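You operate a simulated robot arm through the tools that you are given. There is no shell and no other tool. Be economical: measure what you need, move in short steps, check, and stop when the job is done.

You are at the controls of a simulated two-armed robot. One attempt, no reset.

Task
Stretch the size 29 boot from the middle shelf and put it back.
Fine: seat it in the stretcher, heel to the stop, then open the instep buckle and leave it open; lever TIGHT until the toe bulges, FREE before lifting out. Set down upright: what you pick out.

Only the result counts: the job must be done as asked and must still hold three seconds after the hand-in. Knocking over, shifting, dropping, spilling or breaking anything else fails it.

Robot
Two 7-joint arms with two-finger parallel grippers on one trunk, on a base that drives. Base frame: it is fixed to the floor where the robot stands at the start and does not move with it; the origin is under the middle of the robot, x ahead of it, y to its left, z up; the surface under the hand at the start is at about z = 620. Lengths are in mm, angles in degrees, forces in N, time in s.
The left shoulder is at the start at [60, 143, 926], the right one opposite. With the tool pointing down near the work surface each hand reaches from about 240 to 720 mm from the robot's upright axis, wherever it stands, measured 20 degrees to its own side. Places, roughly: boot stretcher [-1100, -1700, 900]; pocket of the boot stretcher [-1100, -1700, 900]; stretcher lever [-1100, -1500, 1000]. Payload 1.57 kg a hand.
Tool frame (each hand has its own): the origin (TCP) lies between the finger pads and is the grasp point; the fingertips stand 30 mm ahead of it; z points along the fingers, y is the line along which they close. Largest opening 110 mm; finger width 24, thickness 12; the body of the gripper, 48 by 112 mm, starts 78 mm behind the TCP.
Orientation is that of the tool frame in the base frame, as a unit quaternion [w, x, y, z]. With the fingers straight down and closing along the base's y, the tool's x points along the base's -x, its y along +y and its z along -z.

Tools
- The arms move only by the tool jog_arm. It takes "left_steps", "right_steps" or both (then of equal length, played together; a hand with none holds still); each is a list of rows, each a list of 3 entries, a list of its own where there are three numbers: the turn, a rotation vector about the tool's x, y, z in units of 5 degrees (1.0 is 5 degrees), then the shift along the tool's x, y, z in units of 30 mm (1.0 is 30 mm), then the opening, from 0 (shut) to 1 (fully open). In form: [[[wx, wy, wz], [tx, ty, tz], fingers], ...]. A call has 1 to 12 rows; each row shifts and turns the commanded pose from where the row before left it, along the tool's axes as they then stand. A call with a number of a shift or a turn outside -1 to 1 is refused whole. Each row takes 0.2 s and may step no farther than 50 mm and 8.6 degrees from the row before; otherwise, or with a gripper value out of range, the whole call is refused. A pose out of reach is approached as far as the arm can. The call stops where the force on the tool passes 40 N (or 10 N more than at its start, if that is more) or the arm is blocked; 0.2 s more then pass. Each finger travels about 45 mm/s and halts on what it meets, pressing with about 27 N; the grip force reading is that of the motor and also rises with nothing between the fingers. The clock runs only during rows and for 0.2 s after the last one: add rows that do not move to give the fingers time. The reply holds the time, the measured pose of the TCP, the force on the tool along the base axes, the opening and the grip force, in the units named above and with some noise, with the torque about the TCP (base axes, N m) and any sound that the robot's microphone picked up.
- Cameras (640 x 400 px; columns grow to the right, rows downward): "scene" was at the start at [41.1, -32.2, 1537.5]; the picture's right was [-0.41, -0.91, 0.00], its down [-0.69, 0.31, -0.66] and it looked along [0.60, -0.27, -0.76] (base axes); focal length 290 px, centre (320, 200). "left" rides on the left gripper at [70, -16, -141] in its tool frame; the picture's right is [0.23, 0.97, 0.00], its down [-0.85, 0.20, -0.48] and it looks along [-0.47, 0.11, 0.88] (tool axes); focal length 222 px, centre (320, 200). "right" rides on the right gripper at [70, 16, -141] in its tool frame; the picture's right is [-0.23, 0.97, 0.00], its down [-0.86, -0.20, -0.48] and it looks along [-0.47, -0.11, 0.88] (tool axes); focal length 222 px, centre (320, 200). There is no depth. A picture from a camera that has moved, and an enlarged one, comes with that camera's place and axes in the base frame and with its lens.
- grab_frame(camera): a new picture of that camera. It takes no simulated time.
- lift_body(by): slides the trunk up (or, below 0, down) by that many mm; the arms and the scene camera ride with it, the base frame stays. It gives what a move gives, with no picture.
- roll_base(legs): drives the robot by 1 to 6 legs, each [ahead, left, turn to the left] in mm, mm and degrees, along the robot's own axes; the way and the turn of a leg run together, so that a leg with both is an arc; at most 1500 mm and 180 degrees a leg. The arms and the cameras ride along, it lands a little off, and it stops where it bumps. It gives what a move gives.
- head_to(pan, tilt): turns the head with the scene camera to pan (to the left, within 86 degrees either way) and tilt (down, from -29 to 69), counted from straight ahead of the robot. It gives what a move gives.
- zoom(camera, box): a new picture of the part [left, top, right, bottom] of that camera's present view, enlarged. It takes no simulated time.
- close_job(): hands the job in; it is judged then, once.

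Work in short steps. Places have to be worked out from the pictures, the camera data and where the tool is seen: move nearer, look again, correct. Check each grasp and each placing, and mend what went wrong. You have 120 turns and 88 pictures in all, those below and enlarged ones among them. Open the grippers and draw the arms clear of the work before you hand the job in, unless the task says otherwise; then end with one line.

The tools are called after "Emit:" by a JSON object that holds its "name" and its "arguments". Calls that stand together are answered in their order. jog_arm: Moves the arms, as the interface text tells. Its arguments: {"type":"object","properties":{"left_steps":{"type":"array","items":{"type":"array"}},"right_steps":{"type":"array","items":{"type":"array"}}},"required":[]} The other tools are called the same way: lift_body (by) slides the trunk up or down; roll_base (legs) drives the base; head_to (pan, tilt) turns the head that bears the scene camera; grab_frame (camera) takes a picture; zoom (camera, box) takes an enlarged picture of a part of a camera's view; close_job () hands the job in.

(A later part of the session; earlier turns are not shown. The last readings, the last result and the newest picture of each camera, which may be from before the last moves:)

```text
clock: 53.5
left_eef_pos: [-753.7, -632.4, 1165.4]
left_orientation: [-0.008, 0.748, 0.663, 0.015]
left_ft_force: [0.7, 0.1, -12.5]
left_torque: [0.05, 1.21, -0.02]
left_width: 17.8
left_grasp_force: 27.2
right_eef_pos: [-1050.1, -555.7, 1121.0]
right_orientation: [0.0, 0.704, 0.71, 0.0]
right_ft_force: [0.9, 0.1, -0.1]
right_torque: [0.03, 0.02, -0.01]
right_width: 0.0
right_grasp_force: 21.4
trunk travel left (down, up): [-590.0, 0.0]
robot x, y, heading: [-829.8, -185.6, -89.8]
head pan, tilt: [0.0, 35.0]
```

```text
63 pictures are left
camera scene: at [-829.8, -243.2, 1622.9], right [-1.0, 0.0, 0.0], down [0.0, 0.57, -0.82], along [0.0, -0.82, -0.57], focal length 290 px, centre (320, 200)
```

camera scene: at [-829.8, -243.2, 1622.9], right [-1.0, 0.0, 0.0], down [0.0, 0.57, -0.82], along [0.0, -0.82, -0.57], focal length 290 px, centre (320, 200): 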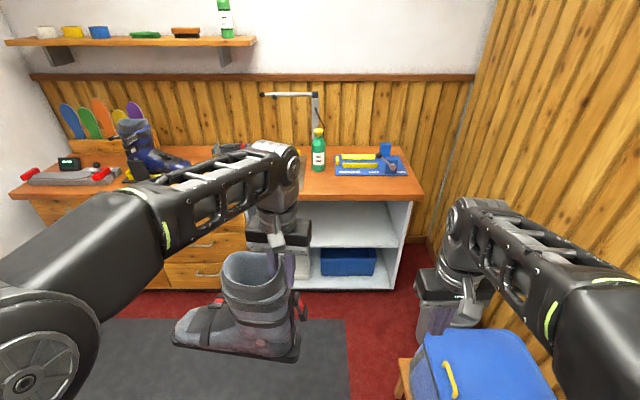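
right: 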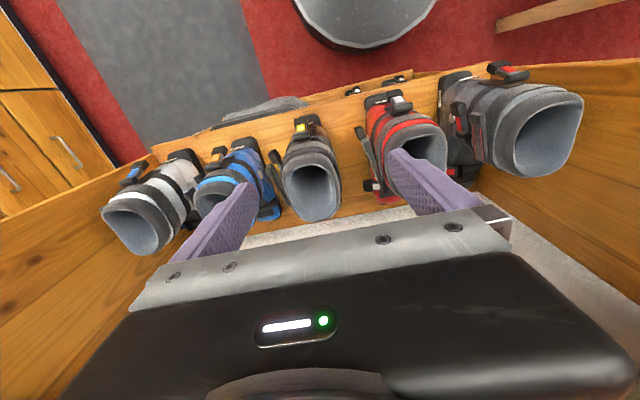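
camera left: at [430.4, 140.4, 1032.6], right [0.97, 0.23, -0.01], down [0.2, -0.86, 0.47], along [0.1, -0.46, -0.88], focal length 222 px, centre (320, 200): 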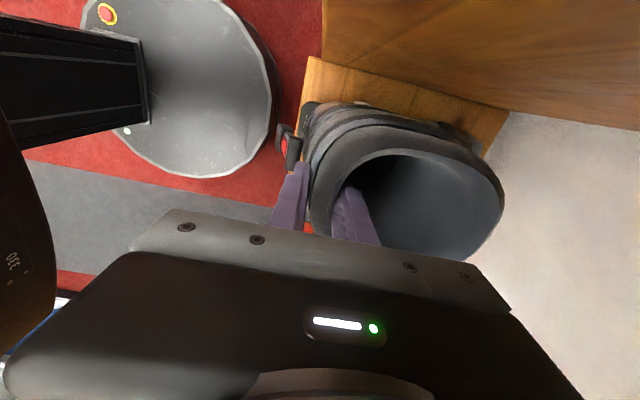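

The boot's long end points to my left, so the labelled end on the shelf may have been the heel. I zoom in to get this right.

Emit:
{"name": "zoom", "arguments": {"camera": "scene", "box": [160, 230, 320, 380]}}

Emit:
{"name": "zoom", "arguments": {"camera": "scene", "box": [310, 120, 430, 195]}}

```text
2.67 times, centred on (240, 305) of scene
camera zoom: at [-829.8, -243.2, 1622.9], right [-1.0, 0.0, 0.0], down [0.0, 0.57, -0.82], along [0.0, -0.82, -0.57], focal length 774 px, centre (533, -80)
```

zoom: 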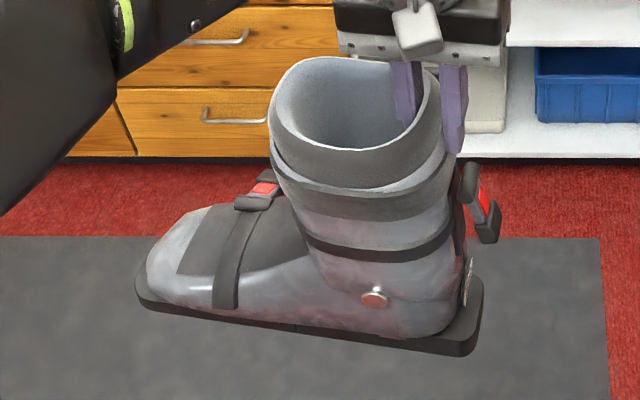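

```text
5.33 times, centred on (370, 158) of scene
camera zoom: at [-829.8, -243.2, 1622.9], right [-1.0, 0.0, 0.0], down [0.0, 0.57, -0.82], along [0.0, -0.82, -0.57], focal length 1547 px, centre (53, 427)
```

zoom: 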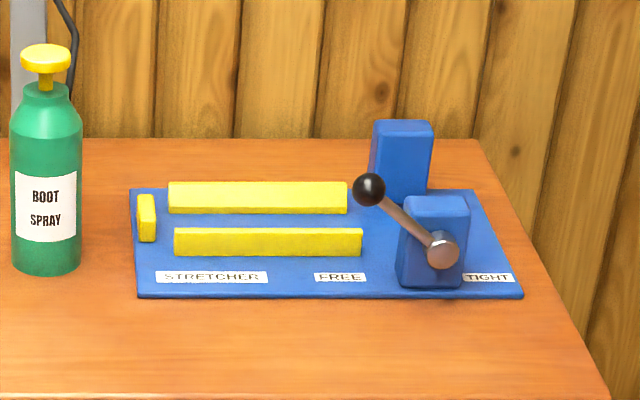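

Indeed the labelled end was the heel, so the heel faces me on the shelf and the boot must turn 180° in space for the stretcher. I test whether the left wrist can turn the boot clockwise all the way (toe left → forward → right).

Emit:
{"name": "jog_arm", "arguments": {"left_steps": [[[0, 0, 1], [0, 0, 0], 0], [[0, 0, 1], [0, 0, 0], 0], [[0, 0, 1], [0, 0, 0], 0], [[0, 0, 1], [0, 0, 0], 0], [[0, 0, 1], [0, 0, 0], 0], [[0, 0, 1], [0, 0, 0], 0], [[0, 0, 1], [0, 0, 0], 0], [[0, 0, 1], [0, 0, 0], 0], [[0, 0, 1], [0, 0, 0], 0], [[0, 0, 1], [0, 0, 0], 0], [[0, 0, 1], [0, 0, 0], 0], [[0, 0, 1], [0, 0, 0], 0]]}}

Emit:
{"name": "jog_arm", "arguments": {"left_steps": [[[0, 0, 1], [0, 0, 0], 0], [[0, 0, 1], [0, 0, 0], 0], [[0, 0, 1], [0, 0, 0], 0], [[0, 0, 1], [0, 0, 0], 0], [[0, 0, 1], [0, 0, 0], 0], [[0, 0, 1], [0, 0, 0], 0], [[0, 0, 1], [0, 0, 0], 0], [[0, 0, 1], [0, 0, 0], 0], [[0, 0, 1], [0, 0, 0], 0], [[0, 0, 1], [0, 0, 0], 0], [[0, 0, 1], [0, 0, 0], 0], [[0, 0, 1], [0, 0, 0], 0]]}}

Emit:
{"name": "jog_arm", "arguments": {"left_steps": [[[0, 0, 1], [0, 0, 0], 0], [[0, 0, 1], [0, 0, 0], 0], [[0, 0, 1], [0, 0, 0], 0], [[0, 0, 1], [0, 0, 0], 0], [[0, 0, 1], [0, 0, 0], 0], [[0, 0, 1], [0, 0, 0], 0], [[0, 0, 1], [0, 0, 0], 0], [[0, 0, 1], [0, 0, 0], 0], [[0, 0, 1], [0, 0, 0], 0], [[0, 0, 1], [0, 0, 0], 0], [[0, 0, 0.5], [0, 0, 0], 0], [[0, 0, 0], [0, 0, 0], 0]]}}

```text
clock: 56.1
left_eef_pos: [-753.5, -633.9, 1166.3]
left_orientation: [-0.015, 0.98, 0.2, 0.008]
left_ft_force: [-0.8, 0.8, -12.3]
left_torque: [0.98, 0.47, 0.01]
left_width: 17.7
left_grasp_force: 27.3
right_eef_pos: [-1049.7, -555.5, 1121.2]
right_orientation: [-0.001, 0.705, 0.71, 0.0]
right_ft_force: [0.6, 0.9, -0.4]
right_torque: [0.01, 0.0, 0.01]
right_width: 0.1
right_grasp_force: 21.3
trunk travel left (down, up): [-590.0, 0.0]
robot x, y, heading: [-832.7, -181.6, -89.8]
head pan, tilt: [0.0, 35.0]
```

```text
clock: 58.7
left_eef_pos: [-754.1, -634.6, 1166.7]
left_orientation: [-0.018, 0.948, -0.318, 0.0]
left_ft_force: [-0.6, 0.0, -12.7]
left_torque: [0.9, -0.67, -0.05]
left_width: 17.8
left_grasp_force: 26.8
right_eef_pos: [-1049.9, -555.2, 1121.5]
right_orientation: [0.0, 0.704, 0.71, -0.001]
right_ft_force: [0.1, 0.4, -0.3]
right_torque: [-0.03, 0.02, -0.02]
right_width: 0.1
right_grasp_force: 21.0
trunk travel left (down, up): [-590.0, 0.0]
robot x, y, heading: [-828.9, -180.9, -89.7]
head pan, tilt: [0.0, 35.0]
```

```text
clock: 61.3
left_eef_pos: [-753.7, -634.0, 1166.0]
left_orientation: [-0.015, 0.711, -0.703, -0.007]
left_ft_force: [0.0, 0.3, -11.2]
left_torque: [-0.05, -1.19, -0.01]
left_width: 17.9
left_grasp_force: 26.6
right_eef_pos: [-1050.6, -555.2, 1122.1]
right_orientation: [-0.001, 0.704, 0.71, -0.001]
right_ft_force: [0.5, 0.2, 0.7]
right_torque: [-0.01, -0.02, 0.01]
right_width: 0.0
right_grasp_force: 21.4
trunk travel left (down, up): [-590.0, 0.0]
robot x, y, heading: [-832.3, -185.4, -89.5]
head pan, tilt: [0.0, 35.0]
```

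The wrist allows it: the toe now points to −x, heel to +x, as the stretcher needs. I drive towards the bench to about y=−985, turn right 30°, then look.

Emit:
{"name": "roll_base", "arguments": {"legs": [[800, -20, 0], [0, 0, -30]]}}

Emit:
{"name": "head_to", "arguments": {"pan": 10, "tilt": 45}}

Emit:
{"name": "grab_frame", "arguments": {"camera": "scene"}}

```text
clock: 67.0
left_eef_pos: [-999.0, -1417.6, 1166.8]
left_orientation: [0.016, -0.511, 0.859, 0.003]
left_ft_force: [0.0, 0.0, -12.4]
left_torque: [-0.62, -0.96, -0.02]
left_width: 17.9
left_grasp_force: 26.6
right_eef_pos: [-1218.3, -1203.5, 1121.3]
right_orientation: [-0.001, 0.861, 0.509, -0.001]
right_ft_force: [-0.1, 0.4, -0.3]
right_torque: [0.02, 0.0, -0.04]
right_width: 0.0
right_grasp_force: 21.3
trunk travel left (down, up): [-590.0, 0.0]
robot x, y, heading: [-846.0, -984.8, -118.9]
head pan, tilt: [0.0, 35.0]
```

```text
clock: 67.7
left_eef_pos: [-999.0, -1417.7, 1165.7]
left_orientation: [0.017, -0.511, 0.859, 0.003]
left_ft_force: [0.3, -1.0, -12.3]
left_torque: [-0.58, -1.03, 0.05]
left_width: 17.8
left_grasp_force: 27.0
right_eef_pos: [-1218.4, -1206.0, 1121.3]
right_orientation: [0.0, 0.861, 0.509, 0.0]
right_ft_force: [-0.6, 0.3, 0.4]
right_torque: [0.02, 0.0, 0.01]
right_width: 0.0
right_grasp_force: 21.1
trunk travel left (down, up): [-590.0, 0.0]
robot x, y, heading: [-844.9, -987.4, -119.1]
head pan, tilt: [10.0, 45.0]
```

```text
60 pictures are left
camera scene: at [-857.8, -1039.5, 1608.1], right [-0.95, 0.33, 0.0], down [0.23, 0.67, -0.71], along [-0.23, -0.67, -0.71], focal length 290 px, centre (320, 200)
```

scene: 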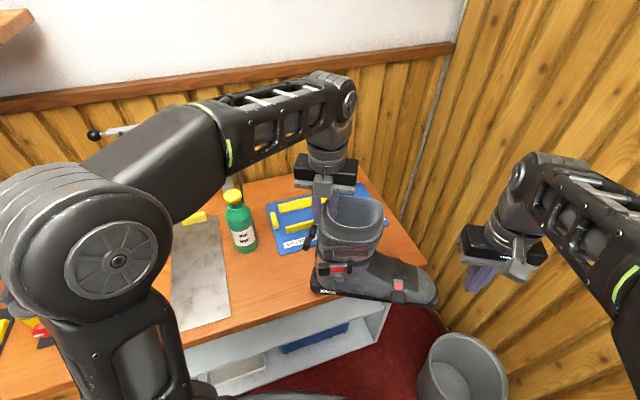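

I turn the boot parallel to the bench (toe −x) and move it a little further over the front strip.

Emit:
{"name": "jog_arm", "arguments": {"left_steps": [[[0, 0, -1], [0.25, 0, 0], 0], [[0, 0, -1], [0.25, 0, 0], 0], [[0, 0, -1], [0.25, 0, 0], 0], [[0, 0, -1], [0.25, 0, 0], 0], [[0, 0, -1], [0.25, 0, 0], 0], [[0, 0, -0.7], [0.25, 0, 0], 0], [[0, 0, 0], [0, 0, 0], 0]]}}

Emit:
{"name": "grab_frame", "arguments": {"camera": "scene"}}

Emit:
{"name": "grab_frame", "arguments": {"camera": "left"}}

```text
clock: 69.3
left_eef_pos: [-1007.2, -1441.4, 1167.6]
left_orientation: [0.01, -0.636, 0.772, 0.0]
left_ft_force: [0.3, 0.2, -12.6]
left_torque: [-0.25, -1.16, -0.02]
left_width: 17.9
left_grasp_force: 26.7
left hand out of reach, approached as far as the arm can: row 3, 4, 6
right_eef_pos: [-1219.4, -1205.0, 1120.7]
right_orientation: [0.0, 0.861, 0.509, -0.001]
right_ft_force: [-0.9, 0.0, -0.2]
right_torque: [0.03, 0.01, 0.0]
right_width: 0.1
right_grasp_force: 21.3
trunk travel left (down, up): [-590.0, 0.0]
robot x, y, heading: [-843.2, -988.0, -118.9]
head pan, tilt: [10.0, 45.0]
```

```text
59 pictures are left
camera scene: at [-857.7, -1040.0, 1608.1], right [-0.95, 0.33, 0.0], down [0.23, 0.67, -0.71], along [-0.23, -0.67, -0.71], focal length 290 px, centre (320, 200)
```

scene: 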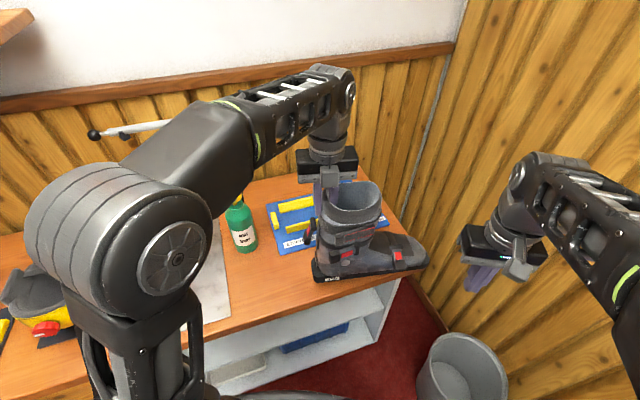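

```text
58 pictures are left
camera left: at [-1006.5, -1514.9, 1308.4], right [-1.0, -0.04, -0.02], down [-0.04, 0.87, 0.49], along [0.0, 0.49, -0.87], focal length 222 px, centre (320, 200)
```

left: 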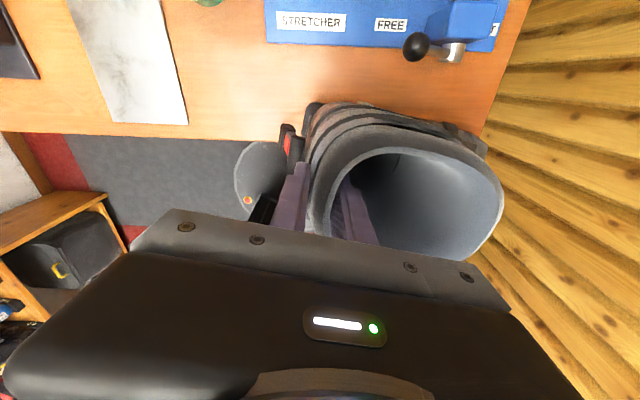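

Near the reach limit; I drive the base 60 mm closer, then finish the alignment while pulling the hand back slightly.

Emit:
{"name": "roll_base", "arguments": {"legs": [[60, 5, 0]]}}

Emit:
{"name": "jog_arm", "arguments": {"left_steps": [[[0, 0, -0.8], [-0.4, 0, 0], 0], [[0, 0, -0.8], [-0.4, 0, 0], 0], [[0, 0, -0.6], [-0.4, 0, 0], 0], [[0, 0, 0], [0, 0, 0], 0]]}}

Emit:
{"name": "grab_frame", "arguments": {"camera": "scene"}}

```text
clock: 70.3
left_eef_pos: [-1033.5, -1499.1, 1168.0]
left_orientation: [0.01, -0.636, 0.772, -0.001]
left_ft_force: [0.0, -0.6, -12.3]
left_torque: [-0.28, -1.15, 0.06]
left_width: 18.1
left_grasp_force: 26.4
right_eef_pos: [-1243.2, -1261.0, 1121.0]
right_orientation: [-0.002, 0.861, 0.509, 0.0]
right_ft_force: [-0.6, -1.4, -0.3]
right_torque: [0.02, -0.01, -0.02]
right_width: 0.2
right_grasp_force: 21.2
trunk travel left (down, up): [-590.0, 0.0]
robot x, y, heading: [-869.3, -1040.5, -118.8]
head pan, tilt: [10.0, 45.0]
```

```text
clock: 71.3
left_eef_pos: [-1028.7, -1461.6, 1168.5]
left_orientation: [-0.009, 0.707, -0.707, 0.002]
left_ft_force: [-0.2, 0.3, -11.7]
left_torque: [-0.03, -1.16, -0.01]
left_width: 18.5
left_grasp_force: 27.0
right_eef_pos: [-1243.7, -1259.5, 1121.5]
right_orientation: [-0.001, 0.861, 0.509, 0.0]
right_ft_force: [0.2, 1.2, -0.6]
right_torque: [-0.04, 0.01, -0.03]
right_width: 0.0
right_grasp_force: 21.1
trunk travel left (down, up): [-590.0, 0.0]
robot x, y, heading: [-868.4, -1039.6, -119.1]
head pan, tilt: [10.0, 45.0]
```

```text
57 pictures are left
camera scene: at [-883.1, -1095.3, 1608.1], right [-0.95, 0.33, 0.0], down [0.23, 0.67, -0.71], along [-0.23, -0.67, -0.71], focal length 290 px, centre (320, 200)
```

scene: 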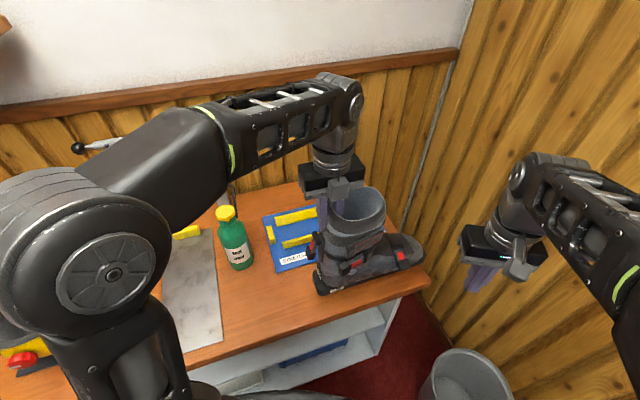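

Aligned. I shift 30 mm to +x (away from the bench end) and lower gently until the sole touches.

Emit:
{"name": "jog_arm", "arguments": {"left_steps": [[[0, 0, 0], [0, -0.6, 0], 0], [[0, 0, 0], [0, -0.6, 0], 0], [[0, 0, 0], [0, 0, 0.3], 0], [[0, 0, 0], [0, 0, 0.3], 0], [[0, 0, 0], [0, 0, 0.3], 0], [[0, 0, 0], [0, 0, 0.2], 0], [[0, 0, 0], [0, 0, 0], 0]]}}

Emit:
{"name": "zoom", "arguments": {"camera": "scene", "box": [240, 160, 440, 320]}}

```text
clock: 72.9
left_eef_pos: [-992.8, -1461.2, 1133.9]
left_orientation: [0.009, -0.707, 0.707, -0.003]
left_ft_force: [0.0, 0.2, -11.8]
left_torque: [-0.01, -1.16, 0.01]
left_width: 17.8
left_grasp_force: 27.1
right_eef_pos: [-1244.0, -1260.4, 1122.3]
right_orientation: [-0.001, 0.861, 0.509, 0.0]
right_ft_force: [0.3, 0.9, 0.3]
right_torque: [0.0, 0.03, 0.0]
right_width: 0.1
right_grasp_force: 21.5
trunk travel left (down, up): [-590.0, 0.0]
robot x, y, heading: [-872.0, -1044.1, -118.9]
head pan, tilt: [10.0, 45.0]
```

```text
2.50 times, centred on (340, 240) of scene
camera zoom: at [-882.9, -1094.9, 1608.1], right [-0.95, 0.33, 0.0], down [0.23, 0.67, -0.71], along [-0.23, -0.67, -0.71], focal length 725 px, centre (270, 100)
```

zoom: 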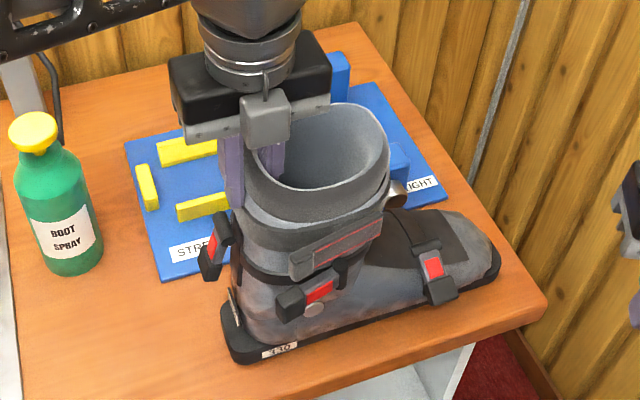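

Close to the bench now. I keep lowering in small steps until the weight comes off.

Emit:
{"name": "jog_arm", "arguments": {"left_steps": [[[0, 0, 0], [0, 0, 0.15], 0], [[0, 0, 0], [0, 0, 0.15], 0], [[0, 0, 0], [0, 0, 0], 0]]}}

```text
clock: 73.7
left_eef_pos: [-991.8, -1460.8, 1126.4]
left_orientation: [0.009, -0.707, 0.707, -0.001]
left_ft_force: [0.8, -0.2, -12.6]
left_torque: [-0.02, -1.11, 0.03]
left_width: 18.1
left_grasp_force: 27.3
right_eef_pos: [-1243.1, -1259.9, 1120.5]
right_orientation: [-0.001, 0.861, 0.509, -0.001]
right_ft_force: [0.0, -0.6, -0.1]
right_torque: [0.01, -0.01, -0.01]
right_width: 0.0
right_grasp_force: 21.2
trunk travel left (down, up): [-590.0, 0.0]
robot x, y, heading: [-871.8, -1039.9, -119.0]
head pan, tilt: [10.0, 45.0]
```

Emit:
{"name": "jog_arm", "arguments": {"left_steps": [[[0, 0, 0], [0, 0, 0.15], 0], [[0, 0, 0], [0, 0, 0.15], 0], [[0, 0, 0], [0, 0, 0.15], 0], [[0, 0, 0], [0, 0, 0], 0]]}}

```text
clock: 74.7
left_eef_pos: [-991.6, -1458.6, 1114.6]
left_orientation: [-0.008, 0.707, -0.707, 0.002]
left_ft_force: [-4.7, 2.2, 24.4]
left_torque: [-0.1, -1.37, -0.08]
left_width: 18.7
left_grasp_force: 27.1
right_eef_pos: [-1243.3, -1257.8, 1122.6]
right_orientation: [0.001, 0.861, 0.509, 0.0]
right_ft_force: [-0.1, -1.0, -0.2]
right_torque: [-0.04, 0.0, 0.0]
right_width: 0.0
right_grasp_force: 21.4
trunk travel left (down, up): [-590.0, 0.0]
robot x, y, heading: [-870.4, -1047.6, -118.8]
head pan, tilt: [10.0, 45.0]
```

Sole is on the bench (TCP z≈1115 when standing there, so bench ≈ 847). I open the fingers partly, then lean the hand 35° towards me about the closing axis, in place.

Emit:
{"name": "jog_arm", "arguments": {"left_steps": [[[0, 0, 0], [0, 0, -0.1], 0.2], [[0, 0, 0], [0, 0, 0], 0.4], [[0, 0, 0], [0, 0, 0], 0.55], [[0, 0, 0], [0, 0, 0], 0.55], [[0, 0, 0], [0, 0, 0], 0.55], [[0, 0, 0], [0, 0, 0], 0.55]]}}

Emit:
{"name": "jog_arm", "arguments": {"left_steps": [[[0, 1, 0], [0, 0, 0], 0.55], [[0, 1, 0], [0, 0, 0], 0.55], [[0, 1, 0], [0, 0, 0], 0.55], [[0, 1, 0], [0, 0, 0], 0.55], [[0, 1, 0], [0, 0, 0], 0.55], [[0, 1, 0], [0, 0, 0], 0.55], [[0, 1, 0], [0, 0, 0], 0.55], [[0, 0, 0], [0, 0, 0], 0.55]]}}

Emit:
{"name": "zoom", "arguments": {"camera": "scene", "box": [240, 160, 440, 320]}}

Emit:
{"name": "grab_frame", "arguments": {"camera": "left"}}

```text
clock: 76.1
left_eef_pos: [-991.6, -1460.1, 1116.2]
left_orientation: [-0.009, 0.707, -0.707, 0.002]
left_ft_force: [0.2, -0.4, 0.7]
left_torque: [-0.01, -0.03, -0.01]
left_width: 60.7
left_grasp_force: 0.0
right_eef_pos: [-1243.2, -1260.6, 1121.4]
right_orientation: [0.0, 0.861, 0.509, -0.001]
right_ft_force: [-0.7, -0.4, 0.4]
right_torque: [-0.03, -0.01, -0.02]
right_width: 0.0
right_grasp_force: 21.3
trunk travel left (down, up): [-590.0, 0.0]
robot x, y, heading: [-872.4, -1043.3, -119.0]
head pan, tilt: [10.0, 45.0]
```

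```text
clock: 77.9
left_eef_pos: [-991.8, -1460.6, 1117.0]
left_orientation: [-0.205, -0.674, 0.676, -0.216]
left_ft_force: [-0.2, -0.2, 0.3]
left_torque: [-0.01, -0.01, 0.03]
left_width: 60.7
left_grasp_force: 0.0
right_eef_pos: [-1242.8, -1259.7, 1122.3]
right_orientation: [0.0, 0.861, 0.508, -0.002]
right_ft_force: [-0.2, 0.8, 0.1]
right_torque: [0.0, 0.02, 0.01]
right_width: 0.0
right_grasp_force: 21.4
trunk travel left (down, up): [-590.0, 0.0]
robot x, y, heading: [-871.9, -1040.1, -119.1]
head pan, tilt: [10.0, 45.0]
```

```text
2.50 times, centred on (340, 240) of scene
camera zoom: at [-882.3, -1094.2, 1608.1], right [-0.95, 0.33, 0.0], down [0.23, 0.67, -0.71], along [-0.23, -0.67, -0.71], focal length 725 px, centre (270, 100)
```

zoom: 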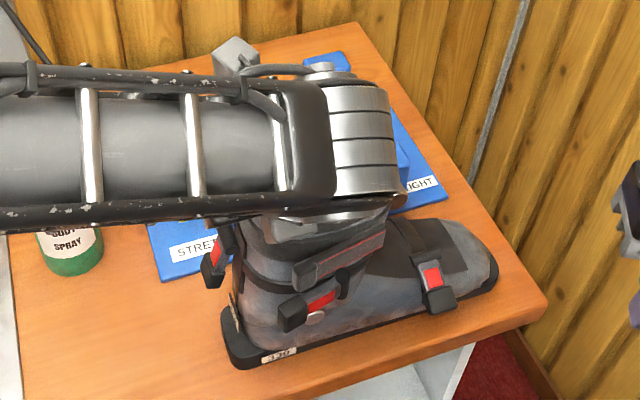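

```text
54 pictures are left
camera left: at [-977.2, -1437.8, 1272.8], right [-0.98, -0.19, 0.11], down [-0.2, 0.98, -0.09], along [-0.09, -0.11, -0.99], focal length 222 px, centre (320, 200)
```

left: 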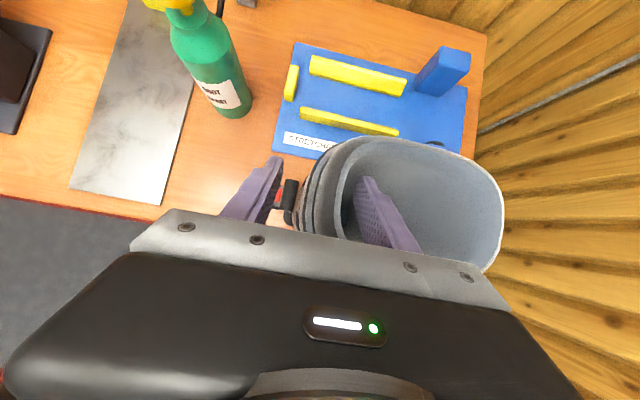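

Hand leaned, boot unmoved, and this view shows the stretcher: heel stop face ≈ x −927, channel centre y ≈ −1682, about 70 wide. I close the grip again.

Emit:
{"name": "jog_arm", "arguments": {"left_steps": [[[0, 0, 0], [0, 0, 0], 0.3], [[0, 0, 0], [0, 0, 0], 0.1], [[0, 0, 0], [0, 0, 0], 0], [[0, 0, 0], [0, 0, 0], 0], [[0, 0, 0], [0, 0, 0], 0]]}}

Emit:
{"name": "jog_arm", "arguments": {"left_steps": [[[0, 0, 0], [-0.115, 0, -0.164], 0], [[0, 0, 0], [-0.115, 0, -0.164], 0], [[0, 0, 0], [-0.23, 0, -0.33], 0], [[0, 0, 0], [-0.23, 0, -0.33], 0], [[0, 0, 0], [-0.23, 0, -0.33], 0], [[0, 0, 0], [-0.23, 0, -0.33], 0], [[0, 0, 0], [0, 0, 0], 0]]}}

Emit:
{"name": "grab_frame", "arguments": {"camera": "scene"}}

```text
clock: 79.1
left_eef_pos: [-992.1, -1460.2, 1117.8]
left_orientation: [-0.204, -0.673, 0.677, -0.216]
left_ft_force: [-1.8, -0.6, 6.5]
left_torque: [-0.11, -1.29, 0.25]
left_width: 18.7
left_grasp_force: 27.2
right_eef_pos: [-1243.3, -1260.1, 1120.8]
right_orientation: [0.0, 0.861, 0.509, -0.001]
right_ft_force: [0.2, -0.2, -0.8]
right_torque: [-0.02, 0.01, 0.01]
right_width: 0.1
right_grasp_force: 21.0
trunk travel left (down, up): [-590.0, 0.0]
robot x, y, heading: [-871.8, -1042.3, -118.9]
head pan, tilt: [10.0, 45.0]
```

```text
clock: 80.7
left_eef_pos: [-991.0, -1404.2, 1138.0]
left_orientation: [-0.204, -0.673, 0.677, -0.215]
left_ft_force: [0.8, -0.7, -11.4]
left_torque: [-0.04, -1.15, -0.02]
left_width: 17.8
left_grasp_force: 26.7
right_eef_pos: [-1243.5, -1259.1, 1121.3]
right_orientation: [-0.001, 0.861, 0.509, 0.0]
right_ft_force: [0.1, 0.1, -0.9]
right_torque: [-0.01, -0.03, 0.0]
right_width: 0.0
right_grasp_force: 21.3
trunk travel left (down, up): [-590.0, 0.0]
robot x, y, heading: [-873.4, -1044.0, -118.7]
head pan, tilt: [10.0, 45.0]
```

```text
53 pictures are left
camera scene: at [-882.8, -1095.0, 1608.1], right [-0.95, 0.33, 0.0], down [0.23, 0.67, -0.71], along [-0.23, -0.67, -0.71], focal length 290 px, centre (320, 200)
```

scene: 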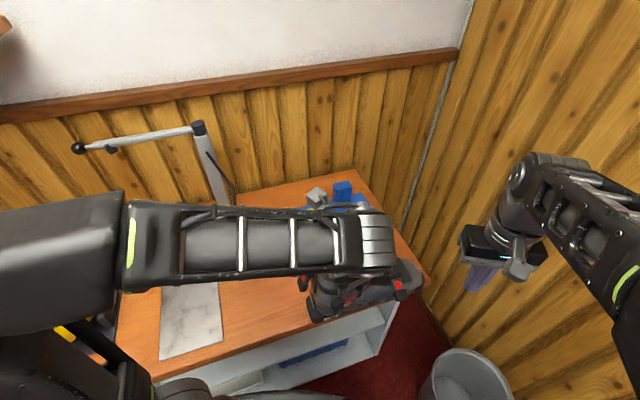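

I mixed the axes and slid back instead of straight up; boot is still securely held. Now up properly to z≈1195 (up = +0.57 x −0.82 z), then forward to y≈−1600.

Emit:
{"name": "jog_arm", "arguments": {"left_steps": [[[0, 0, 0], [0.38, 0, -0.55], 0], [[0, 0, 0], [0.38, 0, -0.55], 0], [[0, 0, 0], [0.38, 0, -0.55], 0], [[0, 0, 0], [0.55, 0, 0.38], 0], [[0, 0, 0], [0.55, 0, 0.38], 0], [[0, 0, 0], [0.55, 0, 0.38], 0], [[0, 0, 0], [0.55, 0, 0.38], 0], [[0, 0, 0], [0.55, 0, 0.38], 0], [[0, 0, 0], [0.55, 0, 0.38], 0], [[0, 0, 0], [0.55, 0, 0.38], 0], [[0, 0, 0], [0.55, 0, 0.38], 0], [[0, 0, 0], [0, 0, 0], 0]]}}

Emit:
{"name": "grab_frame", "arguments": {"camera": "left"}}

```text
clock: 83.3
left_eef_pos: [-991.3, -1567.4, 1199.1]
left_orientation: [-0.204, -0.674, 0.677, -0.216]
left_ft_force: [1.0, 6.1, -11.1]
left_torque: [0.51, -0.79, -0.64]
left_width: 29.6
left_grasp_force: 27.0
right_eef_pos: [-1243.2, -1260.0, 1121.9]
right_orientation: [0.0, 0.861, 0.509, -0.001]
right_ft_force: [-0.4, -0.2, -0.1]
right_torque: [-0.03, -0.01, 0.01]
right_width: 0.0
right_grasp_force: 21.2
trunk travel left (down, up): [-590.0, 0.0]
robot x, y, heading: [-868.1, -1041.4, -118.8]
head pan, tilt: [10.0, 45.0]
```

```text
52 pictures are left
camera left: at [-976.7, -1544.3, 1354.3], right [-0.98, -0.19, 0.11], down [-0.2, 0.98, -0.09], along [-0.09, -0.11, -0.99], focal length 222 px, centre (320, 200)
```

left: 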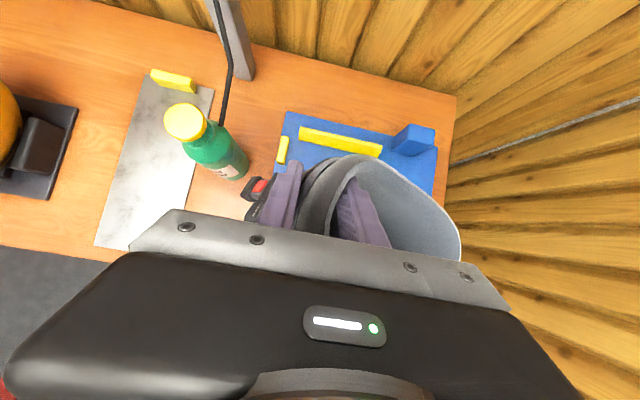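

Grip width jumped and there's a +y force about 107 mm toe-ward: the boot side is touching the lever knob. I back off 45 mm towards me and look.

Emit:
{"name": "jog_arm", "arguments": {"left_steps": [[[0, 0, 0], [-0.41, 0, -0.285], 0], [[0, 0, 0], [-0.41, 0, -0.285], 0], [[0, 0, 0], [-0.41, 0, -0.285], 0], [[0, 0, 0], [0, 0, 0], 0], [[0, 0, 0], [0, 0, 0], 0]]}}

Emit:
{"name": "grab_frame", "arguments": {"camera": "left"}}

Emit:
{"name": "zoom", "arguments": {"camera": "scene", "box": [240, 160, 440, 320]}}

```text
clock: 84.5
left_eef_pos: [-992.7, -1519.9, 1197.5]
left_orientation: [-0.204, -0.673, 0.678, -0.213]
left_ft_force: [-0.3, 1.9, -12.2]
left_torque: [0.01, -0.94, -0.19]
left_width: 20.3
left_grasp_force: 27.0
right_eef_pos: [-1244.0, -1258.7, 1122.2]
right_orientation: [-0.001, 0.861, 0.509, 0.0]
right_ft_force: [-0.8, -0.1, 0.2]
right_torque: [0.05, -0.01, 0.0]
right_width: 0.3
right_grasp_force: 21.3
trunk travel left (down, up): [-590.0, 0.0]
robot x, y, heading: [-871.1, -1042.9, -118.9]
head pan, tilt: [10.0, 45.0]
```

```text
51 pictures are left
camera left: at [-978.1, -1497.9, 1354.1], right [-0.98, -0.19, 0.11], down [-0.2, 0.98, -0.09], along [-0.09, -0.11, -0.99], focal length 222 px, centre (320, 200)
```

left: 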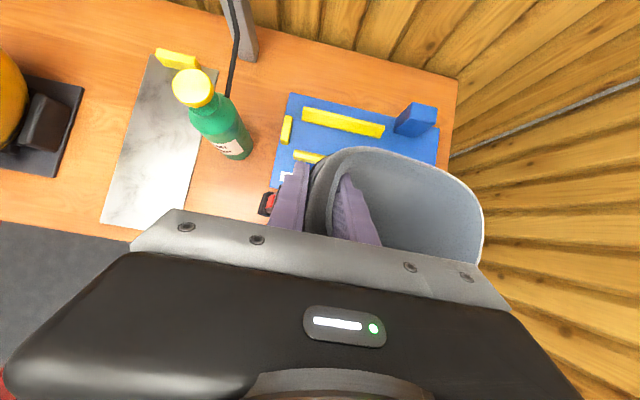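

```text
2.50 times, centred on (340, 240) of scene
camera zoom: at [-882.9, -1094.7, 1608.1], right [-0.95, 0.33, 0.0], down [0.23, 0.67, -0.71], along [-0.23, -0.67, -0.71], focal length 725 px, centre (270, 100)
```

zoom: 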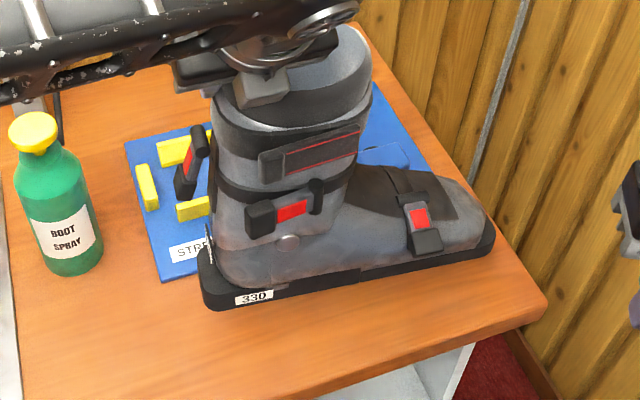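

The lever knob tops out near z≈985, so I must carry the sole above ~1000. For reach I'll turn the base another 30° right; first I bring the boot to +x so it clears the wall and the right arm.

Emit:
{"name": "jog_arm", "arguments": {"left_steps": [[[0, 0, 0], [-0.2, -0.7, -0.14], 0], [[0, 0, 0], [-0.2, -0.7, -0.14], 0], [[0, 0, 0], [-0.2, -0.7, -0.14], 0], [[0, 0, 0], [-0.2, -0.7, -0.14], 0], [[0, 0, 0], [0, -0.7, 0], 0], [[0, 0, 0], [0, 0, 0], 0]]}}

Emit:
{"name": "roll_base", "arguments": {"legs": [[0, 0, -30]]}}

Emit:
{"name": "head_to", "arguments": {"pan": 35, "tilt": 45}}

Emit:
{"name": "grab_frame", "arguments": {"camera": "scene"}}

```text
clock: 85.9
left_eef_pos: [-887.4, -1489.1, 1199.5]
left_orientation: [-0.203, -0.673, 0.678, -0.214]
left_ft_force: [-0.9, -1.2, -12.5]
left_torque: [-0.26, -1.08, 0.02]
left_width: 18.9
left_grasp_force: 26.5
right_eef_pos: [-1243.3, -1260.8, 1122.4]
right_orientation: [-0.001, 0.861, 0.509, -0.001]
right_ft_force: [-0.2, 0.5, 0.5]
right_torque: [-0.03, -0.01, -0.01]
right_width: 0.0
right_grasp_force: 21.5
trunk travel left (down, up): [-590.0, 0.0]
robot x, y, heading: [-869.1, -1042.2, -118.9]
head pan, tilt: [10.0, 45.0]
```

```text
clock: 87.8
left_eef_pos: [-1107.2, -1422.1, 1199.4]
left_orientation: [-0.251, -0.477, 0.828, -0.156]
left_ft_force: [-0.4, -0.8, -12.0]
left_torque: [-0.78, -0.89, 0.0]
left_width: 17.6
left_grasp_force: 26.6
right_eef_pos: [-1303.1, -1045.9, 1122.0]
right_orientation: [-0.001, 0.963, 0.27, 0.0]
right_ft_force: [-0.8, -0.1, 0.0]
right_torque: [0.0, 0.0, 0.0]
right_width: 0.0
right_grasp_force: 21.6
trunk travel left (down, up): [-590.0, 0.0]
robot x, y, heading: [-870.5, -1043.4, -148.7]
head pan, tilt: [10.0, 45.0]
```

```text
clock: 88.7
left_eef_pos: [-1106.8, -1423.1, 1200.1]
left_orientation: [-0.252, -0.477, 0.828, -0.156]
left_ft_force: [-0.1, 0.1, -11.3]
left_torque: [-0.77, -0.9, 0.01]
left_width: 17.9
left_grasp_force: 26.8
right_eef_pos: [-1302.1, -1045.8, 1121.0]
right_orientation: [-0.001, 0.963, 0.271, 0.0]
right_ft_force: [0.5, -1.2, -0.6]
right_torque: [0.01, 0.02, 0.01]
right_width: 0.1
right_grasp_force: 21.5
trunk travel left (down, up): [-590.0, 0.0]
robot x, y, heading: [-871.6, -1041.4, -149.0]
head pan, tilt: [35.0, 45.0]
```

```text
49 pictures are left
camera scene: at [-878.3, -1102.9, 1608.1], right [-0.91, 0.4, 0.0], down [0.29, 0.65, -0.71], along [-0.29, -0.65, -0.71], focal length 290 px, centre (320, 200)
```

scene: 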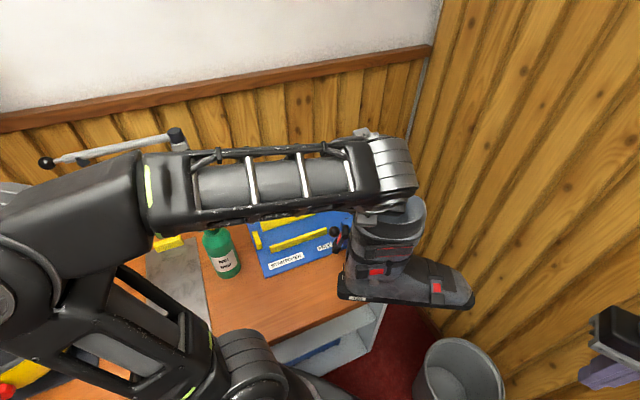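

Grip has settled (17.9 mm). I turn the boot back parallel to the bench (30° about the vertical) while raising it 65 mm.

Emit:
{"name": "jog_arm", "arguments": {"left_steps": [[[0.57, 0, -0.82], [0.21, 0, -0.3], 0], [[0.57, 0, -0.82], [0.21, 0, -0.3], 0], [[0.57, 0, -0.82], [0.21, 0, -0.3], 0], [[0.57, 0, -0.82], [0.21, 0, -0.3], 0], [[0.57, 0, -0.82], [0.21, 0, -0.3], 0], [[0.57, 0, -0.82], [0.21, 0, -0.3], 0], [[0, 0, 0], [0, 0, 0], 0]]}}

Emit:
{"name": "grab_frame", "arguments": {"camera": "scene"}}

Emit:
{"name": "grab_frame", "arguments": {"camera": "left"}}

```text
clock: 90.3
left_eef_pos: [-1106.9, -1423.4, 1264.1]
left_orientation: [-0.206, -0.673, 0.676, -0.218]
left_ft_force: [0.1, -1.1, -12.8]
left_torque: [-0.22, -1.12, 0.01]
left_width: 18.7
left_grasp_force: 27.0
right_eef_pos: [-1301.4, -1046.1, 1120.9]
right_orientation: [-0.001, 0.963, 0.27, 0.001]
right_ft_force: [0.1, -0.4, -0.5]
right_torque: [0.0, -0.02, -0.02]
right_width: 0.0
right_grasp_force: 21.7
trunk travel left (down, up): [-590.0, 0.0]
robot x, y, heading: [-869.9, -1041.6, -148.9]
head pan, tilt: [35.0, 45.0]
```

```text
48 pictures are left
camera scene: at [-878.0, -1104.2, 1608.0], right [-0.91, 0.4, 0.0], down [0.29, 0.65, -0.71], along [-0.29, -0.65, -0.71], focal length 290 px, centre (320, 200)
```

scene: 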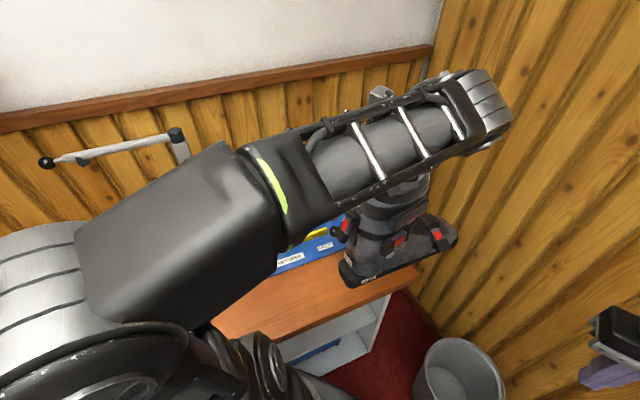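

```text
47 pictures are left
camera left: at [-1093.3, -1399.9, 1420.6], right [-0.98, -0.19, 0.11], down [-0.2, 0.97, -0.1], along [-0.09, -0.12, -0.99], focal length 222 px, centre (320, 200)
```

left: 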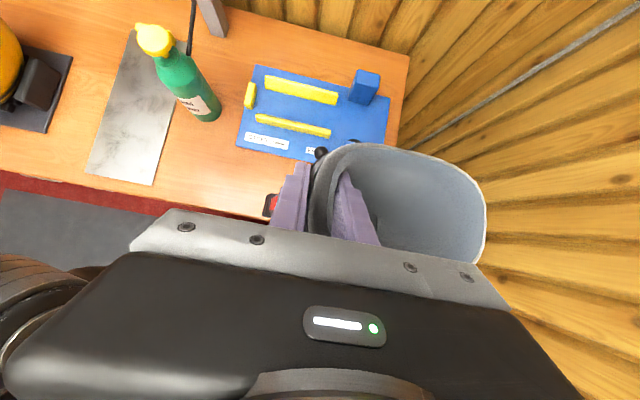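

The pull torque shows the boot has yawed about 9° in the grip. I'll set it on the front strip again and regrip squarely: first over the strip and down to z≈1150.

Emit:
{"name": "jog_arm", "arguments": {"left_steps": [[[0, 0, 0], [0.27, -0.85, 0.185], 0], [[0, 0, 0], [0.27, -0.85, 0.185], 0], [[0, 0, 0], [0.27, -0.85, 0.185], 0], [[0, 0, 0], [0.27, -0.85, 0.185], 0], [[0, 0, 0], [-0.266, 0, 0.383], 0], [[0, 0, 0], [-0.266, 0, 0.383], 0], [[0, 0, 0], [-0.266, 0, 0.383], 0], [[0, 0, 0], [-0.266, 0, 0.383], 0], [[0, 0, 0], [-0.266, 0, 0.383], 0], [[0, 0, 0], [-0.266, 0, 0.383], 0], [[0, 0, 0], [-0.266, 0, 0.383], 0], [[0, 0, 0], [-0.266, 0, 0.383], 0]]}}

Emit:
{"name": "zoom", "arguments": {"camera": "scene", "box": [240, 160, 480, 340]}}

```text
clock: 92.9
left_eef_pos: [-1002.3, -1461.0, 1155.7]
left_orientation: [-0.206, -0.673, 0.676, -0.217]
left_ft_force: [-0.7, -0.3, -12.1]
left_torque: [-0.17, -1.05, -0.01]
left_width: 18.7
left_grasp_force: 26.9
right_eef_pos: [-1301.2, -1046.9, 1121.5]
right_orientation: [-0.001, 0.963, 0.27, 0.001]
right_ft_force: [0.6, 0.3, -0.6]
right_torque: [0.01, 0.02, 0.01]
right_width: 0.0
right_grasp_force: 21.1
trunk travel left (down, up): [-590.0, 0.0]
robot x, y, heading: [-870.7, -1044.5, -148.7]
head pan, tilt: [35.0, 45.0]
```

```text
2.22 times, centred on (360, 250) of scene
camera zoom: at [-878.0, -1103.3, 1608.1], right [-0.91, 0.4, 0.0], down [0.29, 0.65, -0.71], along [-0.29, -0.65, -0.71], focal length 645 px, centre (231, 89)
```

zoom: 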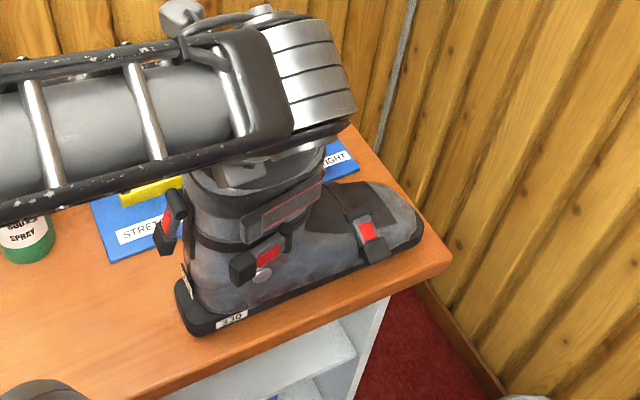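

The sole is parallel to the bench; what changed is a roll of about 6.5° (bottom towards me). I fix it by leaning the hand 6.5° more, and check the torque.

Emit:
{"name": "jog_arm", "arguments": {"left_steps": [[[0, 0.65, 0], [0, 0, 0], 0], [[0, 0.65, 0], [0, 0, 0], 0], [[0, 0, 0], [0, 0, 0], 0]]}}

Emit:
{"name": "zoom", "arguments": {"camera": "scene", "box": [240, 160, 480, 340]}}

```text
clock: 93.7
left_eef_pos: [-1002.4, -1461.9, 1155.6]
left_orientation: [-0.245, -0.659, 0.664, -0.255]
left_ft_force: [0.7, 0.4, -11.7]
left_torque: [0.03, -1.1, 0.0]
left_width: 18.2
left_grasp_force: 26.7
right_eef_pos: [-1302.5, -1045.5, 1121.1]
right_orientation: [-0.001, 0.962, 0.272, 0.001]
right_ft_force: [-0.5, -0.3, -0.5]
right_torque: [-0.02, -0.01, 0.02]
right_width: 0.0
right_grasp_force: 20.8
trunk travel left (down, up): [-590.0, 0.0]
robot x, y, heading: [-870.7, -1040.0, -148.6]
head pan, tilt: [35.0, 45.0]
```

```text
2.22 times, centred on (360, 250) of scene
camera zoom: at [-878.0, -1103.2, 1608.1], right [-0.91, 0.4, 0.0], down [0.29, 0.65, -0.71], along [-0.29, -0.65, -0.71], focal length 645 px, centre (231, 89)
```

zoom: 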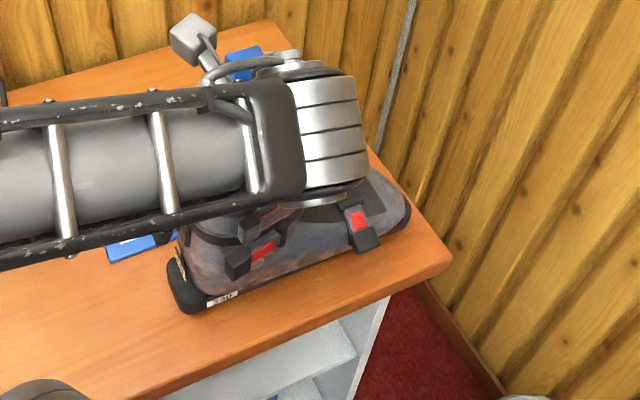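

Upright again (torque ≈0). Now up 118 mm in place.

Emit:
{"name": "jog_arm", "arguments": {"left_steps": [[[0, 0, 0], [0.33, 0, -0.37], 0], [[0, 0, 0], [0.33, 0, -0.37], 0], [[0, 0, 0], [0.33, 0, -0.37], 0], [[0, 0, 0], [0.33, 0, -0.37], 0], [[0, 0, 0], [0.33, 0, -0.37], 0], [[0, 0, 0], [0.33, 0, -0.37], 0], [[0, 0, 0], [0.33, 0, -0.37], 0], [[0, 0, 0], [0.33, 0, -0.37], 0], [[0, 0, 0], [0, 0, 0], 0]]}}

```text
clock: 95.7
left_eef_pos: [-1005.5, -1463.4, 1274.1]
left_orientation: [-0.245, -0.659, 0.663, -0.256]
left_ft_force: [0.8, 0.4, -12.3]
left_torque: [-0.05, -1.13, 0.0]
left_width: 18.1
left_grasp_force: 27.2
right_eef_pos: [-1301.3, -1046.4, 1122.4]
right_orientation: [-0.001, 0.963, 0.271, 0.0]
right_ft_force: [0.4, 0.0, 0.2]
right_torque: [-0.03, 0.02, 0.02]
right_width: 0.0
right_grasp_force: 20.8
trunk travel left (down, up): [-590.0, 0.0]
robot x, y, heading: [-872.8, -1040.9, -149.2]
head pan, tilt: [35.0, 45.0]
```

Sole is at ~1005, above the knob. I move forward over the stretcher in 22 mm rows.

Emit:
{"name": "jog_arm", "arguments": {"left_steps": [[[0, 0, 0], [0.55, -0.12, 0.49], 0], [[0, 0, 0], [0.55, -0.12, 0.49], 0], [[0, 0, 0], [0.55, -0.12, 0.49], 0], [[0, 0, 0], [0.55, -0.12, 0.49], 0], [[0, 0, 0], [0.55, -0.12, 0.49], 0], [[0, 0, 0], [0.55, -0.12, 0.49], 0], [[0, 0, 0], [0.55, -0.12, 0.49], 0], [[0, 0, 0], [0, 0, 0], 0]]}}

Emit:
{"name": "grab_frame", "arguments": {"camera": "left"}}

Emit:
{"name": "grab_frame", "arguments": {"camera": "scene"}}

```text
clock: 97.5
left_eef_pos: [-981.1, -1618.1, 1275.4]
left_orientation: [-0.244, -0.659, 0.663, -0.256]
left_ft_force: [-0.9, 0.6, -11.9]
left_torque: [0.02, -1.09, 0.03]
left_width: 18.3
left_grasp_force: 27.1
right_eef_pos: [-1301.4, -1045.6, 1121.5]
right_orientation: [-0.001, 0.963, 0.271, 0.0]
right_ft_force: [-0.1, 0.2, 0.0]
right_torque: [0.0, 0.03, 0.0]
right_width: 0.0
right_grasp_force: 21.3
trunk travel left (down, up): [-590.0, 0.0]
robot x, y, heading: [-869.7, -1047.4, -148.7]
head pan, tilt: [35.0, 45.0]
```

```text
44 pictures are left
camera left: at [-966.5, -1577.6, 1426.9], right [-0.98, -0.17, 0.13], down [-0.2, 0.96, -0.21], along [-0.09, -0.23, -0.97], focal length 222 px, centre (320, 200)
```

left: 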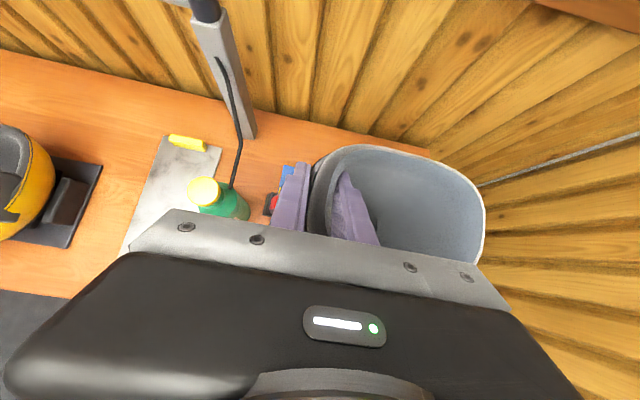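

```text
43 pictures are left
camera scene: at [-878.0, -1102.9, 1608.1], right [-0.91, 0.4, 0.0], down [0.29, 0.65, -0.71], along [-0.29, -0.65, -0.71], focal length 290 px, centre (320, 200)
```

scene: 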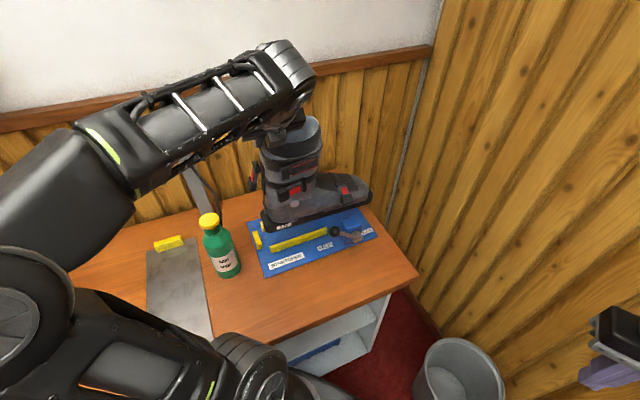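

Clear over the knob. I zoom to re-measure the stop and rails from this viewpoint before covering them.

Emit:
{"name": "zoom", "arguments": {"camera": "scene", "box": [235, 190, 395, 290]}}

```text
4.00 times, centred on (315, 240) of scene
camera zoom: at [-878.0, -1102.9, 1608.1], right [-0.91, 0.4, 0.0], down [0.29, 0.65, -0.71], along [-0.29, -0.65, -0.71], focal length 1160 px, centre (340, 40)
```

zoom: 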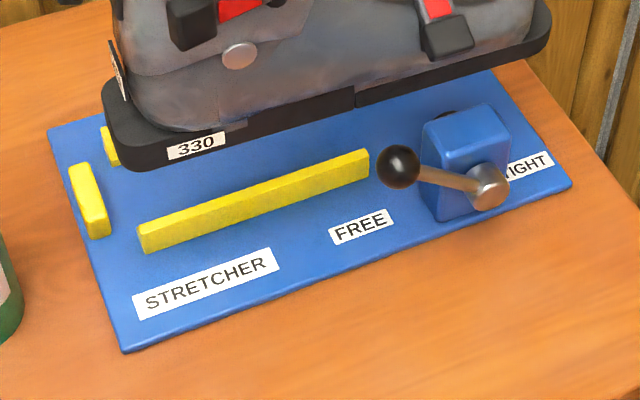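

Stop face ≈ x −932, channel y −1646…−1717. Boot sole sits with near edge ~21 mm nearer than the TCP, heel ~35 mm behind it. I go to TCP y≈−1670, x≈−981 and lower to just above the rails.

Emit:
{"name": "jog_arm", "arguments": {"left_steps": [[[0, 0, 0], [0.433, 0, 0.383], 0], [[0, 0, 0], [0.433, 0, 0.383], 0], [[0, 0, 0], [0.433, 0, 0.383], 0], [[0, 0, 0], [-0.287, 0, 0.325], 0], [[0, 0, 0], [-0.287, 0, 0.325], 0], [[0, 0, 0], [-0.287, 0, 0.325], 0], [[0, 0, 0], [-0.287, 0, 0.325], 0], [[0, 0, 0], [-0.287, 0, 0.325], 0], [[0, 0, 0], [-0.287, 0, 0.325], 0], [[0, 0, 0], [-0.287, 0, 0.325], 0], [[0, 0, 0], [0, 0, 0], 0]]}}

Emit:
{"name": "zoom", "arguments": {"camera": "scene", "box": [235, 170, 395, 270]}}

```text
clock: 99.9
left_eef_pos: [-978.7, -1670.3, 1182.6]
left_orientation: [-0.244, -0.66, 0.663, -0.256]
left_ft_force: [-0.8, 0.1, -12.1]
left_torque: [-0.03, -1.09, 0.02]
left_width: 18.7
left_grasp_force: 27.1
right_eef_pos: [-1300.1, -1046.3, 1121.5]
right_orientation: [-0.001, 0.963, 0.27, 0.0]
right_ft_force: [0.4, 0.9, -0.7]
right_torque: [0.0, 0.01, -0.03]
right_width: 0.1
right_grasp_force: 21.0
trunk travel left (down, up): [-590.0, 0.0]
robot x, y, heading: [-868.0, -1040.8, -148.8]
head pan, tilt: [35.0, 45.0]
```

```text
4.00 times, centred on (315, 220) of scene
camera zoom: at [-877.9, -1103.5, 1608.1], right [-0.91, 0.4, 0.0], down [0.29, 0.65, -0.71], along [-0.29, -0.65, -0.71], focal length 1160 px, centre (340, 120)
```

zoom: 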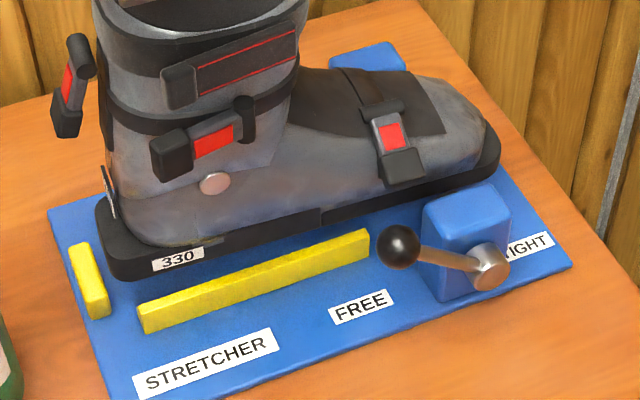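

Projecting the sole down, it would land on the near rail by ~14 mm and the toe seems yawed ~3° towards me. I shift 15 mm away, turn 2.5° and look again.

Emit:
{"name": "jog_arm", "arguments": {"left_steps": [[[0.33, 0, -0.375], [0.187, 0, 0.166], 0], [[0, 0, 0], [0.187, 0, 0.166], 0], [[0, 0, 0], [-0.11, 0, 0.125], 0], [[0, 0, 0], [-0.11, 0, 0.125], 0], [[0, 0, 0], [-0.11, 0, 0.125], 0], [[0, 0, 0], [0, 0, 0], 0]]}}

Emit:
{"name": "zoom", "arguments": {"camera": "scene", "box": [235, 170, 395, 270]}}

```text
clock: 101.3
left_eef_pos: [-978.2, -1685.5, 1168.1]
left_orientation: [0.238, 0.675, -0.648, 0.261]
left_ft_force: [0.4, -0.9, -11.9]
left_torque: [0.04, -1.07, 0.03]
left_width: 18.8
left_grasp_force: 26.9
right_eef_pos: [-1300.6, -1045.9, 1122.1]
right_orientation: [0.0, 0.963, 0.27, -0.001]
right_ft_force: [-0.3, 0.3, 0.4]
right_torque: [0.01, 0.01, -0.03]
right_width: 0.4
right_grasp_force: 21.1
trunk travel left (down, up): [-590.0, 0.0]
robot x, y, heading: [-872.8, -1042.1, -148.9]
head pan, tilt: [35.0, 45.0]
```

```text
4.00 times, centred on (315, 220) of scene
camera zoom: at [-877.9, -1103.6, 1608.1], right [-0.91, 0.4, 0.0], down [0.29, 0.65, -0.71], along [-0.29, -0.65, -0.71], focal length 1160 px, centre (340, 120)
```

zoom: 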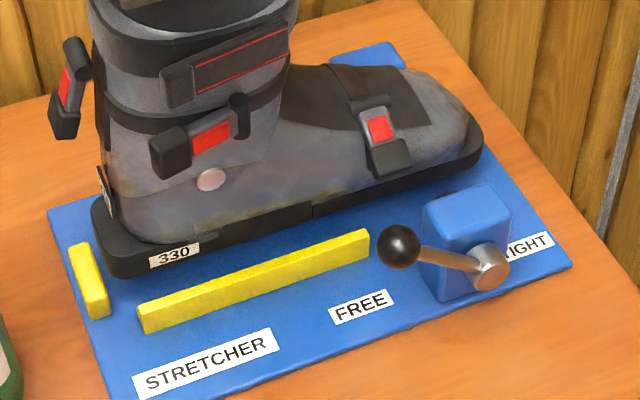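

Now parallel to the rail. It's perhaps 5 mm too far; I nudge back 4 mm and lower in small steps.

Emit:
{"name": "jog_arm", "arguments": {"left_steps": [[[0, 0, 0], [-0.1, 0, -0.09], 0], [[0, 0, 0], [-0.155, 0, 0.175], 0], [[0, 0, 0], [-0.155, 0, 0.175], 0], [[0, 0, 0], [-0.155, 0, 0.175], 0], [[0, 0, 0], [0, 0, 0], 0]]}}

Emit:
{"name": "zoom", "arguments": {"camera": "scene", "box": [235, 170, 395, 270]}}

```text
clock: 102.5
left_eef_pos: [-977.4, -1681.0, 1147.2]
left_orientation: [0.238, 0.674, -0.649, 0.261]
left_ft_force: [0.9, 0.8, -12.6]
left_torque: [0.05, -1.06, -0.01]
left_width: 18.7
left_grasp_force: 27.0
right_eef_pos: [-1301.2, -1045.8, 1121.3]
right_orientation: [-0.001, 0.963, 0.271, 0.0]
right_ft_force: [0.3, 0.8, -0.3]
right_torque: [-0.02, -0.03, 0.05]
right_width: 0.0
right_grasp_force: 21.4
trunk travel left (down, up): [-590.0, 0.0]
robot x, y, heading: [-868.8, -1040.7, -148.8]
head pan, tilt: [35.0, 45.0]
```

```text
4.00 times, centred on (315, 220) of scene
camera zoom: at [-877.9, -1103.5, 1608.1], right [-0.91, 0.4, 0.0], down [0.29, 0.65, -0.71], along [-0.29, -0.65, -0.71], focal length 1160 px, centre (340, 120)
```

zoom: 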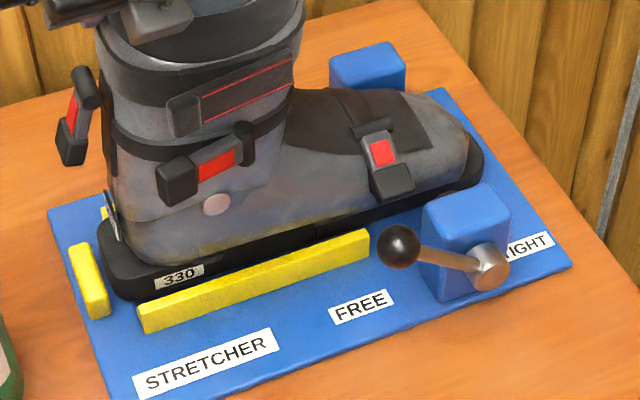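

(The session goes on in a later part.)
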